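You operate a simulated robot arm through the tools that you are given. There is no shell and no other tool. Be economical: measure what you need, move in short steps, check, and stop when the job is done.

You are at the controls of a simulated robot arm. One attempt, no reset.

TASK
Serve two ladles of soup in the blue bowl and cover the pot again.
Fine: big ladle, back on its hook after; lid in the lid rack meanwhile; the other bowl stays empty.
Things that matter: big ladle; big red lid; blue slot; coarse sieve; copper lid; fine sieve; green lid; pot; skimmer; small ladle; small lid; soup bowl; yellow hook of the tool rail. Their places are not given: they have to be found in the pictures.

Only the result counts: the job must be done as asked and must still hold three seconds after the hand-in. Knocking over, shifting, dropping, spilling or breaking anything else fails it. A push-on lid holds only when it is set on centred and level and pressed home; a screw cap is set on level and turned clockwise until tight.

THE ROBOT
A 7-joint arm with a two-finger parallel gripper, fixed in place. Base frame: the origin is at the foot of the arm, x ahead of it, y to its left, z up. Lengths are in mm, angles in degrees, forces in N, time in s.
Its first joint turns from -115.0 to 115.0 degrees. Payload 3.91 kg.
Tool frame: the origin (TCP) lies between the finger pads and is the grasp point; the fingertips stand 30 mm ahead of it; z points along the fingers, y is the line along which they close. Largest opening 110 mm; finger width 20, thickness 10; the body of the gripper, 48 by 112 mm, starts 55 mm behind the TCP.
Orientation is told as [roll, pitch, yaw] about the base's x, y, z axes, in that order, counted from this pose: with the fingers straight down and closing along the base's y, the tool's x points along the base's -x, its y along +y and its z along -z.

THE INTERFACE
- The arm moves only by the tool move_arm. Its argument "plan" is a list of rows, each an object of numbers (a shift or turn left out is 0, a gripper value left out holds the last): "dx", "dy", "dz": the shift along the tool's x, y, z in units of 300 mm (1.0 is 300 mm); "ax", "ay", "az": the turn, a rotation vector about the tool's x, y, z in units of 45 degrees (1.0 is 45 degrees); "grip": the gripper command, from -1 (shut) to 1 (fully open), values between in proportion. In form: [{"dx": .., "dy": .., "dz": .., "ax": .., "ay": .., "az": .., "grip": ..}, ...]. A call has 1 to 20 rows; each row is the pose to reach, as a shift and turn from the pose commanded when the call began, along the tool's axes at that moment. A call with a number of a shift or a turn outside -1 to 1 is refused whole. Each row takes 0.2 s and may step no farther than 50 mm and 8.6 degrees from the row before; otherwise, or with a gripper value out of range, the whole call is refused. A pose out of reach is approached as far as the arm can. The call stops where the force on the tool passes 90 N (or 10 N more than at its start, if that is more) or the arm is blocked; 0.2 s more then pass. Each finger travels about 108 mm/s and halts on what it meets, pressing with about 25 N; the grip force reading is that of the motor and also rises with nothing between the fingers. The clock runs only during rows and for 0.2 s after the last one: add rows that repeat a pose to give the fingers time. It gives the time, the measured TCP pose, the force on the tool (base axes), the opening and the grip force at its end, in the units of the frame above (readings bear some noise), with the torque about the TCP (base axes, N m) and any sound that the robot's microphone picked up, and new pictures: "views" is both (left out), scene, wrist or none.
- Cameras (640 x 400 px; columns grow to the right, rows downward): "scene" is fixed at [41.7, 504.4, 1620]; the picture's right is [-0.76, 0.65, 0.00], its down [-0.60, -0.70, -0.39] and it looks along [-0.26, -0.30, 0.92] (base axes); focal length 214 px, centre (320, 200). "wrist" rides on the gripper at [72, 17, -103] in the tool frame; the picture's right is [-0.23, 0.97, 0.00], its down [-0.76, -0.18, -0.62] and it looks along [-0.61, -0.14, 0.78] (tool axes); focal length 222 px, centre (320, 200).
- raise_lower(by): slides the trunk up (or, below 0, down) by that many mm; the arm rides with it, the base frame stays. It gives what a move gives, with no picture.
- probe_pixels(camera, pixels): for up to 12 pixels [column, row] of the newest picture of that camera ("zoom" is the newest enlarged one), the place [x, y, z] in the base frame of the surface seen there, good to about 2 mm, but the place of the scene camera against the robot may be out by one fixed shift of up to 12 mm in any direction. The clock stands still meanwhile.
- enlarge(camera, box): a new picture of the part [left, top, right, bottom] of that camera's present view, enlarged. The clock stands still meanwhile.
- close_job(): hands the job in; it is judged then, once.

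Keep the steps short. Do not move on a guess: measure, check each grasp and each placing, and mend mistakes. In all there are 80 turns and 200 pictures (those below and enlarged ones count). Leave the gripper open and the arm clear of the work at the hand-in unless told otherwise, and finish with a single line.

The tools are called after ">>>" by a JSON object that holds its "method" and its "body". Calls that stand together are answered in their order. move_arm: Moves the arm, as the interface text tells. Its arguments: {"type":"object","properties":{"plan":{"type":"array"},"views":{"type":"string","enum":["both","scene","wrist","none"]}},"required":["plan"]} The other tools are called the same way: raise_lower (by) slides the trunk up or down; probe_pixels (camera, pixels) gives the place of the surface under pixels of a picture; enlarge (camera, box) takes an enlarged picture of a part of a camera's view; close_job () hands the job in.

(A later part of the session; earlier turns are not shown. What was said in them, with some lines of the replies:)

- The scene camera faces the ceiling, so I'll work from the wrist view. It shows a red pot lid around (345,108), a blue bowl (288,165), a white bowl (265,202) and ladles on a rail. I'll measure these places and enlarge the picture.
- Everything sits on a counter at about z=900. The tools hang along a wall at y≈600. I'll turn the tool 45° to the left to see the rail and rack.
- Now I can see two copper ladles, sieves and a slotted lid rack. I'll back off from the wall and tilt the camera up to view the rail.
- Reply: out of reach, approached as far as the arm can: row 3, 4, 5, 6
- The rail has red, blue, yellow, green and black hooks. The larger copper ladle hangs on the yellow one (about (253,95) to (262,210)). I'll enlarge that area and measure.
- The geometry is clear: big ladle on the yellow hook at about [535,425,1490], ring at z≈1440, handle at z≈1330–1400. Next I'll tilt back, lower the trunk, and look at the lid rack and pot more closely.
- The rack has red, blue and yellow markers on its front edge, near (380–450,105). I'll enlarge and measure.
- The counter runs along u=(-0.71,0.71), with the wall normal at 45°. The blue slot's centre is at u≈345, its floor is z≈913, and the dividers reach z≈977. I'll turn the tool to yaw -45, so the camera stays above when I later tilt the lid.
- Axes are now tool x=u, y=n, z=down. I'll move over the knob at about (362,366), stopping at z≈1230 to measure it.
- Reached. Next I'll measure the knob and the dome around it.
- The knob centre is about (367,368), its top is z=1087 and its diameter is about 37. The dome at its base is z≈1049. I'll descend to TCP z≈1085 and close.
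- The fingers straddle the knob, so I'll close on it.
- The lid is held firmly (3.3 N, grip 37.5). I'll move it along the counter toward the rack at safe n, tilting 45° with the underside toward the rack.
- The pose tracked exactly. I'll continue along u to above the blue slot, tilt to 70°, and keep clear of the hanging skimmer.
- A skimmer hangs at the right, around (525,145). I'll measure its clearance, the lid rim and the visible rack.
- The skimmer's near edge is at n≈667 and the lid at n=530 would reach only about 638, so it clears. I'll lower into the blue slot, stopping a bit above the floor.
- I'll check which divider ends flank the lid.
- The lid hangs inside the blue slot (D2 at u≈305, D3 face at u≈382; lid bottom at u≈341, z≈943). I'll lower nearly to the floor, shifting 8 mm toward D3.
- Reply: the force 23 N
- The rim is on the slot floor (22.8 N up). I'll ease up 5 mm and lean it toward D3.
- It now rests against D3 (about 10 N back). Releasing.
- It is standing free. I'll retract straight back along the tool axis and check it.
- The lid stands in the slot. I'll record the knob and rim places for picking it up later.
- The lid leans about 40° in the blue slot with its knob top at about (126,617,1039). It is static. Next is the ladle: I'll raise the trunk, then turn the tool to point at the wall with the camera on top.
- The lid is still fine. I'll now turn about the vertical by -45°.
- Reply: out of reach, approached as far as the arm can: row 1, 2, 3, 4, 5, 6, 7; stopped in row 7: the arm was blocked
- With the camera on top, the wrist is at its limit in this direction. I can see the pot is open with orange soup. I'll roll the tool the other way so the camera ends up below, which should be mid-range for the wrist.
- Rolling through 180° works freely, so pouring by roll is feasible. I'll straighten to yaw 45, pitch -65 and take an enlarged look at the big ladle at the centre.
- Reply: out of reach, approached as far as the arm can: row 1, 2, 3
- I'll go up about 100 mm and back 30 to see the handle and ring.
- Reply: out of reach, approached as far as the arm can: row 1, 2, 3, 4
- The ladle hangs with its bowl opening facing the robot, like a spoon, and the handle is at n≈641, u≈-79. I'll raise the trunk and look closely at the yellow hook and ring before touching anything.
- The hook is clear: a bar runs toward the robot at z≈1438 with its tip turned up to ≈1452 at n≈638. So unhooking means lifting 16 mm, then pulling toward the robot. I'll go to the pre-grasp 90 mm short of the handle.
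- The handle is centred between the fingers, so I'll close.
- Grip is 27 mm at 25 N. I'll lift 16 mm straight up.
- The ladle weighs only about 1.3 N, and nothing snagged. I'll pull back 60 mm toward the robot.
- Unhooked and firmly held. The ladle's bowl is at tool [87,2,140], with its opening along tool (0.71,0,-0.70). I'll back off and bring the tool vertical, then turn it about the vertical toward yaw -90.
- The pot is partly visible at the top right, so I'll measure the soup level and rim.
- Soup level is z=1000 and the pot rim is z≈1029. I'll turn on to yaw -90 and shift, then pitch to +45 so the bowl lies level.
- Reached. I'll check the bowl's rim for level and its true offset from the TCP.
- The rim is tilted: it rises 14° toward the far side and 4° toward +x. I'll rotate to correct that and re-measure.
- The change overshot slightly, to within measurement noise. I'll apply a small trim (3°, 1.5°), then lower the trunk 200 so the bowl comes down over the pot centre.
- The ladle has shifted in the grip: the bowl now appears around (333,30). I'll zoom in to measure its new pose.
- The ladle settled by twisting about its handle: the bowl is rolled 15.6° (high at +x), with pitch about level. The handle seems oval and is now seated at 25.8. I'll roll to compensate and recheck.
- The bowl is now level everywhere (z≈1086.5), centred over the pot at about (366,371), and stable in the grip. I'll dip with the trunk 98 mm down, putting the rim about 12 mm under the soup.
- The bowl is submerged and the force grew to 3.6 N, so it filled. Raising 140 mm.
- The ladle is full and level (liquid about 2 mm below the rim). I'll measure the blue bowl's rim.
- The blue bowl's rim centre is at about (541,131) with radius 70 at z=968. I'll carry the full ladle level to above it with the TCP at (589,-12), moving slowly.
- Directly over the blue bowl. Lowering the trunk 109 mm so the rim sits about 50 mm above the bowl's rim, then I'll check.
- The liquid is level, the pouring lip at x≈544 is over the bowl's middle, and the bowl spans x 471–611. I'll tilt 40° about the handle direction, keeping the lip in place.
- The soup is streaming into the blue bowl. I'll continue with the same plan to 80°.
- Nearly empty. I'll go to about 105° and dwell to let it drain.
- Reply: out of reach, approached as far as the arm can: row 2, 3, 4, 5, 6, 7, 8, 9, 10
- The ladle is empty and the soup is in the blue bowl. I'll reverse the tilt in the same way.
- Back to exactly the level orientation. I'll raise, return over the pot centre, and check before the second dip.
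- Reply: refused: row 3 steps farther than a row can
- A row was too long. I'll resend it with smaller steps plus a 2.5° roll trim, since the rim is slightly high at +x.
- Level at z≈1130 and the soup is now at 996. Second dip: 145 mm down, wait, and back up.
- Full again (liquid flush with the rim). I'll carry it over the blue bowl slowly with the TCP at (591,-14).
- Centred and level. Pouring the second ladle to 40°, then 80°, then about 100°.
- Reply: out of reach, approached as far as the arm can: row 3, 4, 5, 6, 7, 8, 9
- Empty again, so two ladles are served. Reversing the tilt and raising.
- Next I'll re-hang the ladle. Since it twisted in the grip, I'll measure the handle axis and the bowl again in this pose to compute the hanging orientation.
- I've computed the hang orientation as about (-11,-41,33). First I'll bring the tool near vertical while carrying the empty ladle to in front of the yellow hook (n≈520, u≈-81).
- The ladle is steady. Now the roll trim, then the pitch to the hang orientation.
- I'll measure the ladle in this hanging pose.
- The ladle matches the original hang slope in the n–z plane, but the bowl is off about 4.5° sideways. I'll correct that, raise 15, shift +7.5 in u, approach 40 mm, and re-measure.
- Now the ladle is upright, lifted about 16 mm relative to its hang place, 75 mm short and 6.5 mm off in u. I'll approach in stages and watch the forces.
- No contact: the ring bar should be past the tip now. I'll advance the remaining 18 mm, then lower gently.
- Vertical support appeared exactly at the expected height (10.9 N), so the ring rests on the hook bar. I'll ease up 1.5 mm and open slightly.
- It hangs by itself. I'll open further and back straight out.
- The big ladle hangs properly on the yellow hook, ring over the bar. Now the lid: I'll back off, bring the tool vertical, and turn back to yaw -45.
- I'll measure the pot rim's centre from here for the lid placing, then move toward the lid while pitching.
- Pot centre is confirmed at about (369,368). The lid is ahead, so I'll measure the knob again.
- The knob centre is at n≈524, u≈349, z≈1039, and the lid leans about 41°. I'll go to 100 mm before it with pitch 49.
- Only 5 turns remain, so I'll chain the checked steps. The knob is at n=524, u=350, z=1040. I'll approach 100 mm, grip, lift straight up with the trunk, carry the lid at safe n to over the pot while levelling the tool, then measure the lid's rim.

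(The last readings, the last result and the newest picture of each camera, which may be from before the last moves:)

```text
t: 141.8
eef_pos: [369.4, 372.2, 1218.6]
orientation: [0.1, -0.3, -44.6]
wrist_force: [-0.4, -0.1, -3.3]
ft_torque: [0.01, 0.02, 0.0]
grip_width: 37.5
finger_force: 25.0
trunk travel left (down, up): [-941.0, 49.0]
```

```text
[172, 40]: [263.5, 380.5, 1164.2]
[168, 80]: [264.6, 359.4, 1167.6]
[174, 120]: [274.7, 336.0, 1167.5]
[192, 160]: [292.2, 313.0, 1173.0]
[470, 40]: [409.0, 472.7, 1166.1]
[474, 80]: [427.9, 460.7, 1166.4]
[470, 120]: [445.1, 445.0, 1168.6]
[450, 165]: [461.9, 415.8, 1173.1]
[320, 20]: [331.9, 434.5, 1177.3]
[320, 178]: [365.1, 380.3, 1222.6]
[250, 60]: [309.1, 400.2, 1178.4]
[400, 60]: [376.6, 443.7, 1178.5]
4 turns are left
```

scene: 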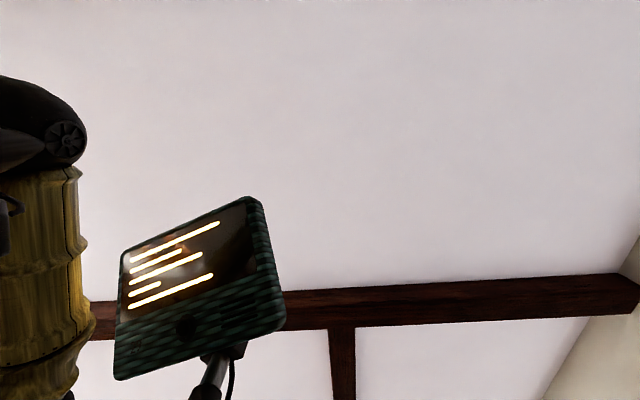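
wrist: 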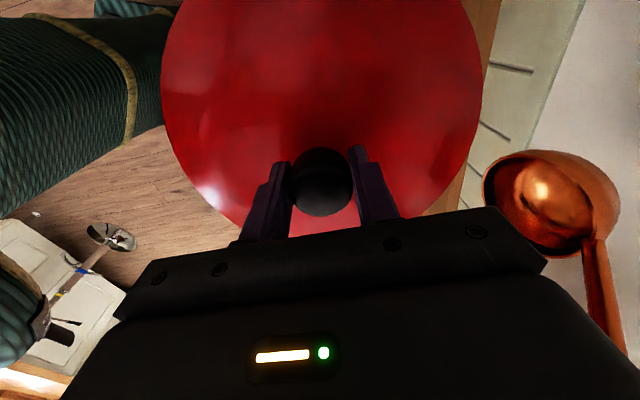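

The lid is held and over the pot, tilted about 2.7° low at +u. I'll correct the tilt and centre it (dx -3.3, dy -3.4 mm), lower with the trunk, then take small steps with force readings down to the expected seat at TCP z≈1082.

>>> {"method": "move_arm", "body": {"plan": [{"dx": -0.011, "dy": -0.0113, "ay": 0.06}, {"dx": -0.011, "dy": -0.0113, "ay": 0.06}], "views": "none"}}

>>> {"method": "raise_lower", "body": {"by": -125}}

>>> {"method": "move_arm", "body": {"plan": [{"dz": 0.01}, {"dz": 0.02}, {"dz": 0.02}], "views": "none"}}

>>> {"method": "move_arm", "body": {"plan": [{"dz": 0.01}, {"dz": 0.01}], "views": "none"}}

>>> {"method": "move_arm", "body": {"plan": [{"dz": 0.01}, {"dz": 0.01}], "views": "wrist"}}

>>> {"method": "probe_pixels", "body": {"camera": "wrist", "pixels": [[172, 40], [168, 80], [174, 120], [192, 160], [470, 40], [474, 80], [470, 120], [450, 165], [320, 20], [320, 178], [250, 60], [400, 60]]}}

>>> {"method": "enlarge", "body": {"camera": "wrist", "box": [120, 0, 520, 240]}}

```text
t: 142.4
eef_pos: [369.0, 368.4, 1217.8]
orientation: [0.2, 2.5, -44.5]
wrist_force: [0.4, -0.3, -3.6]
ft_torque: [-0.01, -0.04, 0.01]
grip_width: 37.2
finger_force: 25.2
trunk travel left (down, up): [-941.0, 49.0]
```

```text
t: 143.9
eef_pos: [369.3, 367.0, 1092.4]
orientation: [0.1, 2.6, -44.6]
wrist_force: [0.0, 0.0, -2.9]
ft_torque: [-0.01, 0.0, 0.01]
grip_width: 37.7
finger_force: 25.6
trunk travel left (down, up): [-816.0, 174.0]
```

```text
t: 144.7
eef_pos: [370.0, 367.3, 1087.9]
orientation: [0.2, 2.5, -44.5]
wrist_force: [0.7, 0.1, -3.4]
ft_torque: [0.0, -0.01, -0.01]
grip_width: 37.1
finger_force: 24.6
trunk travel left (down, up): [-816.0, 174.0]
```

```text
t: 145.3
eef_pos: [368.9, 368.2, 1084.6]
orientation: [0.1, 2.6, -44.6]
wrist_force: [0.2, 0.4, -1.6]
ft_torque: [-0.09, -0.06, -0.04]
grip_width: 37.5
finger_force: 25.2
trunk travel left (down, up): [-816.0, 174.0]
```

```text
t: 145.9
eef_pos: [369.9, 367.8, 1081.8]
orientation: [0.2, 2.6, -44.5]
wrist_force: [-1.2, 2.3, 6.5]
ft_torque: [-0.37, 0.14, -0.03]
grip_width: 37.5
finger_force: 25.1
trunk travel left (down, up): [-816.0, 174.0]
```

wrist: 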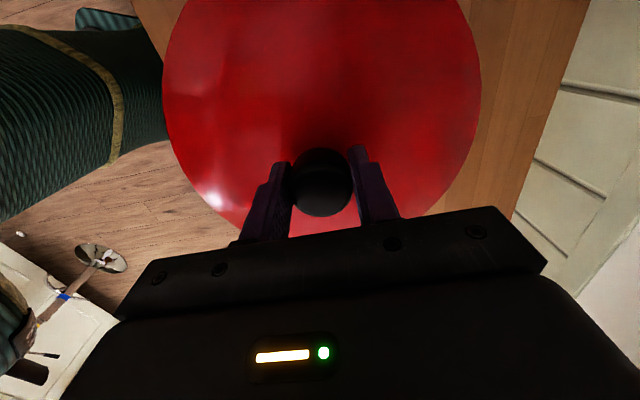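

```text
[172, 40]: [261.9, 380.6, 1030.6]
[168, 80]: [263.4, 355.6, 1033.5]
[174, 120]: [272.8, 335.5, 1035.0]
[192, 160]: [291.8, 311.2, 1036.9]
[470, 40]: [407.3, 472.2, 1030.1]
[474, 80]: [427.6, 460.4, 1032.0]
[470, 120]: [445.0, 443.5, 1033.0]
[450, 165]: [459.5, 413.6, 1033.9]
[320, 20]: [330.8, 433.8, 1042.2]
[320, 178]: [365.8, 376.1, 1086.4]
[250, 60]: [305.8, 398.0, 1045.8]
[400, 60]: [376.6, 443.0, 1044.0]
```

```text
1.60 times, centred on (320, 120) of wrist
3 turns are left
```

zoom: 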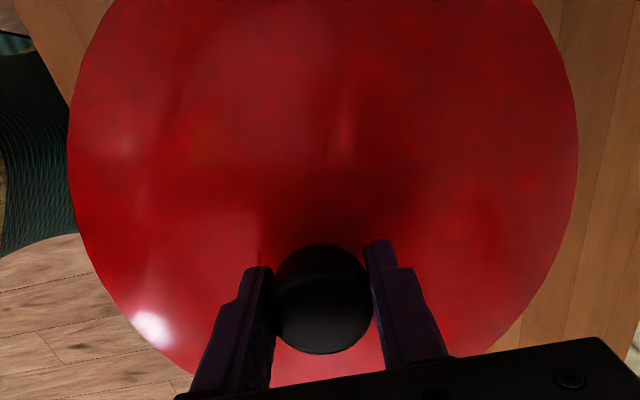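

The lid is seated level (knob top at 1086 against 1087 originally, rim about 1033 all round) with first contact at the right height. Now I'll press while gripped, release, rise, press the knob centrally with closed fingers, then rise clear, open, and check.

>>> {"method": "move_arm", "body": {"plan": [{"dz": 0.007}, {"dz": 0.014}, {"dz": 0.02}, {"dz": 0.02}], "views": "none"}}

>>> {"method": "move_arm", "body": {"plan": [{"dz": -0.014}, {"dz": -0.014, "grip": 0.0}, {"dz": -0.014, "grip": 0.3}, {"dz": -0.014, "grip": 0.3}, {"dz": -0.014, "grip": 0.3}], "views": "wrist"}}

>>> {"method": "move_arm", "body": {"plan": [{"dz": -0.03}, {"dz": -0.12}, {"dz": -0.25}, {"dz": -0.25, "ay": -0.057, "grip": -1}, {"dz": -0.25, "ay": -0.057, "grip": -1}, {"dz": -0.25, "ay": -0.057, "grip": -1}, {"dz": -0.25, "ay": -0.057, "grip": -1}], "views": "none"}}

>>> {"method": "move_arm", "body": {"plan": [{"dz": 0.06}, {"dz": 0.115}, {"dz": 0.115}], "views": "none"}}

>>> {"method": "move_arm", "body": {"plan": [{"dz": 0.01}, {"dz": 0.02}, {"dz": 0.03}, {"dz": 0.03}], "views": "wrist"}}

>>> {"method": "raise_lower", "body": {"by": 140}}

>>> {"method": "move_arm", "body": {"plan": [{"grip": 0.5}, {"grip": 1}, {"grip": 1}, {"grip": 1}], "views": "wrist"}}

>>> {"method": "probe_pixels", "body": {"camera": "wrist", "pixels": [[326, 105], [327, 118], [255, 60], [243, 90], [262, 130], [300, 165], [350, 165], [390, 130], [412, 90], [405, 50], [300, 110], [355, 110]]}}

>>> {"method": "enlarge", "body": {"camera": "wrist", "box": [220, 0, 440, 240]}}

```text
t: 146.9
eef_pos: [368.9, 368.9, 1076.9]
orientation: [0.5, 2.6, -44.6]
wrist_force: [4.2, 5.9, 34.2]
ft_torque: [-0.34, 0.17, 0.0]
grip_width: 37.6
finger_force: 24.7
trunk travel left (down, up): [-816.0, 174.0]
```

```text
t: 148.1
eef_pos: [369.5, 367.6, 1080.4]
orientation: [0.1, 2.5, -44.6]
wrist_force: [-0.6, 0.5, -0.3]
ft_torque: [0.0, -0.04, 0.01]
grip_width: 71.6
finger_force: 0.0
trunk travel left (down, up): [-816.0, 174.0]
```

wrist: 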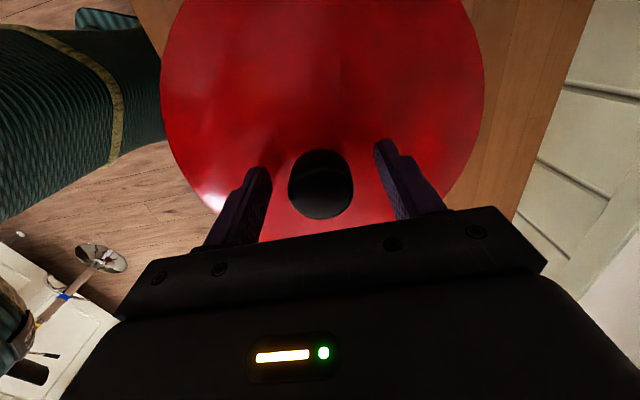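

```text
t: 149.7
eef_pos: [372.8, 364.8, 1155.4]
orientation: [0.2, 0.0, -44.6]
wrist_force: [0.0, -0.1, 0.3]
ft_torque: [0.03, 0.03, 0.02]
grip_width: 0.2
finger_force: 25.4
trunk travel left (down, up): [-816.0, 174.0]
```

```text
t: 150.5
eef_pos: [371.7, 364.7, 1119.6]
orientation: [0.1, 0.0, -44.6]
wrist_force: [0.1, 0.6, 0.5]
ft_torque: [-0.02, 0.03, -0.01]
grip_width: 0.0
finger_force: 25.2
trunk travel left (down, up): [-816.0, 174.0]
```

```text
t: 151.5
eef_pos: [372.2, 364.0, 1115.6]
orientation: [0.7, 0.0, -44.6]
wrist_force: [4.7, 0.2, 48.6]
ft_torque: [-0.1, -0.09, 0.21]
grip_width: 0.0
finger_force: 25.1
trunk travel left (down, up): [-816.0, 174.0]
```

wrist: 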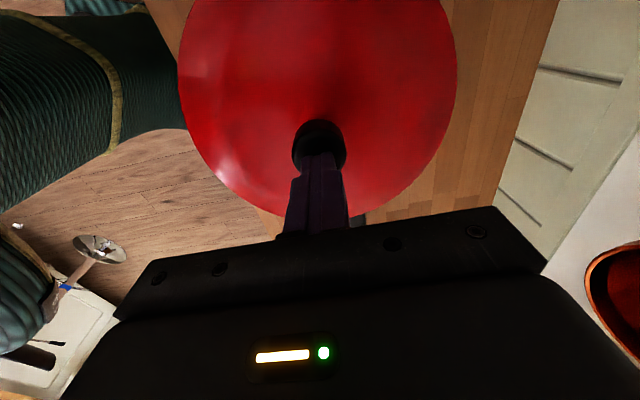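

```text
t: 153.2
eef_pos: [371.7, 365.3, 1250.5]
orientation: [0.1, 0.0, -44.7]
wrist_force: [-0.3, -0.2, 0.7]
ft_torque: [-0.01, -0.01, 0.03]
grip_width: 0.0
finger_force: 25.0
trunk travel left (down, up): [-956.0, 34.0]
```

```text
t: 154.2
eef_pos: [373.4, 364.1, 1249.8]
orientation: [0.2, 0.1, -44.6]
wrist_force: [0.2, 0.3, 0.0]
ft_torque: [0.01, -0.03, 0.0]
grip_width: 109.9
finger_force: 0.1
trunk travel left (down, up): [-956.0, 34.0]
```

wrist: 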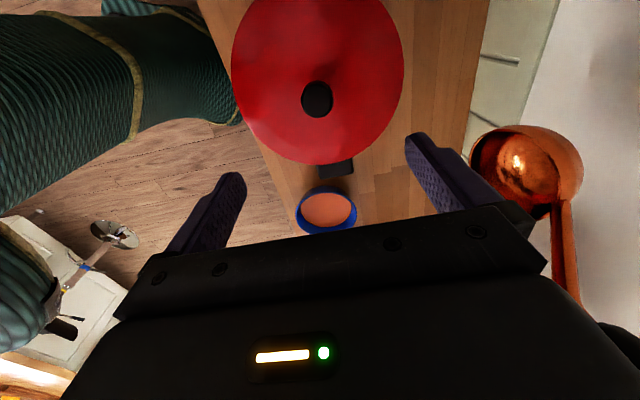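

```text
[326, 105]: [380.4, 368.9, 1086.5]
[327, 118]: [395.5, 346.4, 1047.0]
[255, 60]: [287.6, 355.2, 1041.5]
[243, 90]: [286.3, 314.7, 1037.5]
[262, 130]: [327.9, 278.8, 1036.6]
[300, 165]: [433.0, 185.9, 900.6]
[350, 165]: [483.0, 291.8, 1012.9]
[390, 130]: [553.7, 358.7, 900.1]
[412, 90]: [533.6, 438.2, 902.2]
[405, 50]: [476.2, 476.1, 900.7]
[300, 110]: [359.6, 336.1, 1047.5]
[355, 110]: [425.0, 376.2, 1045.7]
```

```text
1.67 times, centred on (330, 120) of wrist
2 turns are left
```

zoom: 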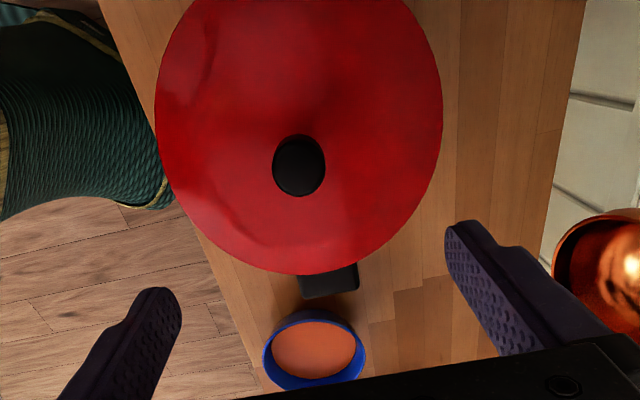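

The lid is back on the pot and level (knob top 1086.5, dome heights match the start), and I pressed it home with about 49 N. The soup is in the blue bowl, the ladle is on the yellow hook, and the gripper is open and clear. Handing in.

>>> {"method": "close_job", "body": {}}

```text
The job is handed in.
```

Two ladles of soup are in the blue bowl, the big ladle is back on its yellow hook, and the red lid is pressed back on the pot; the job is handed in, and no verdict came back.
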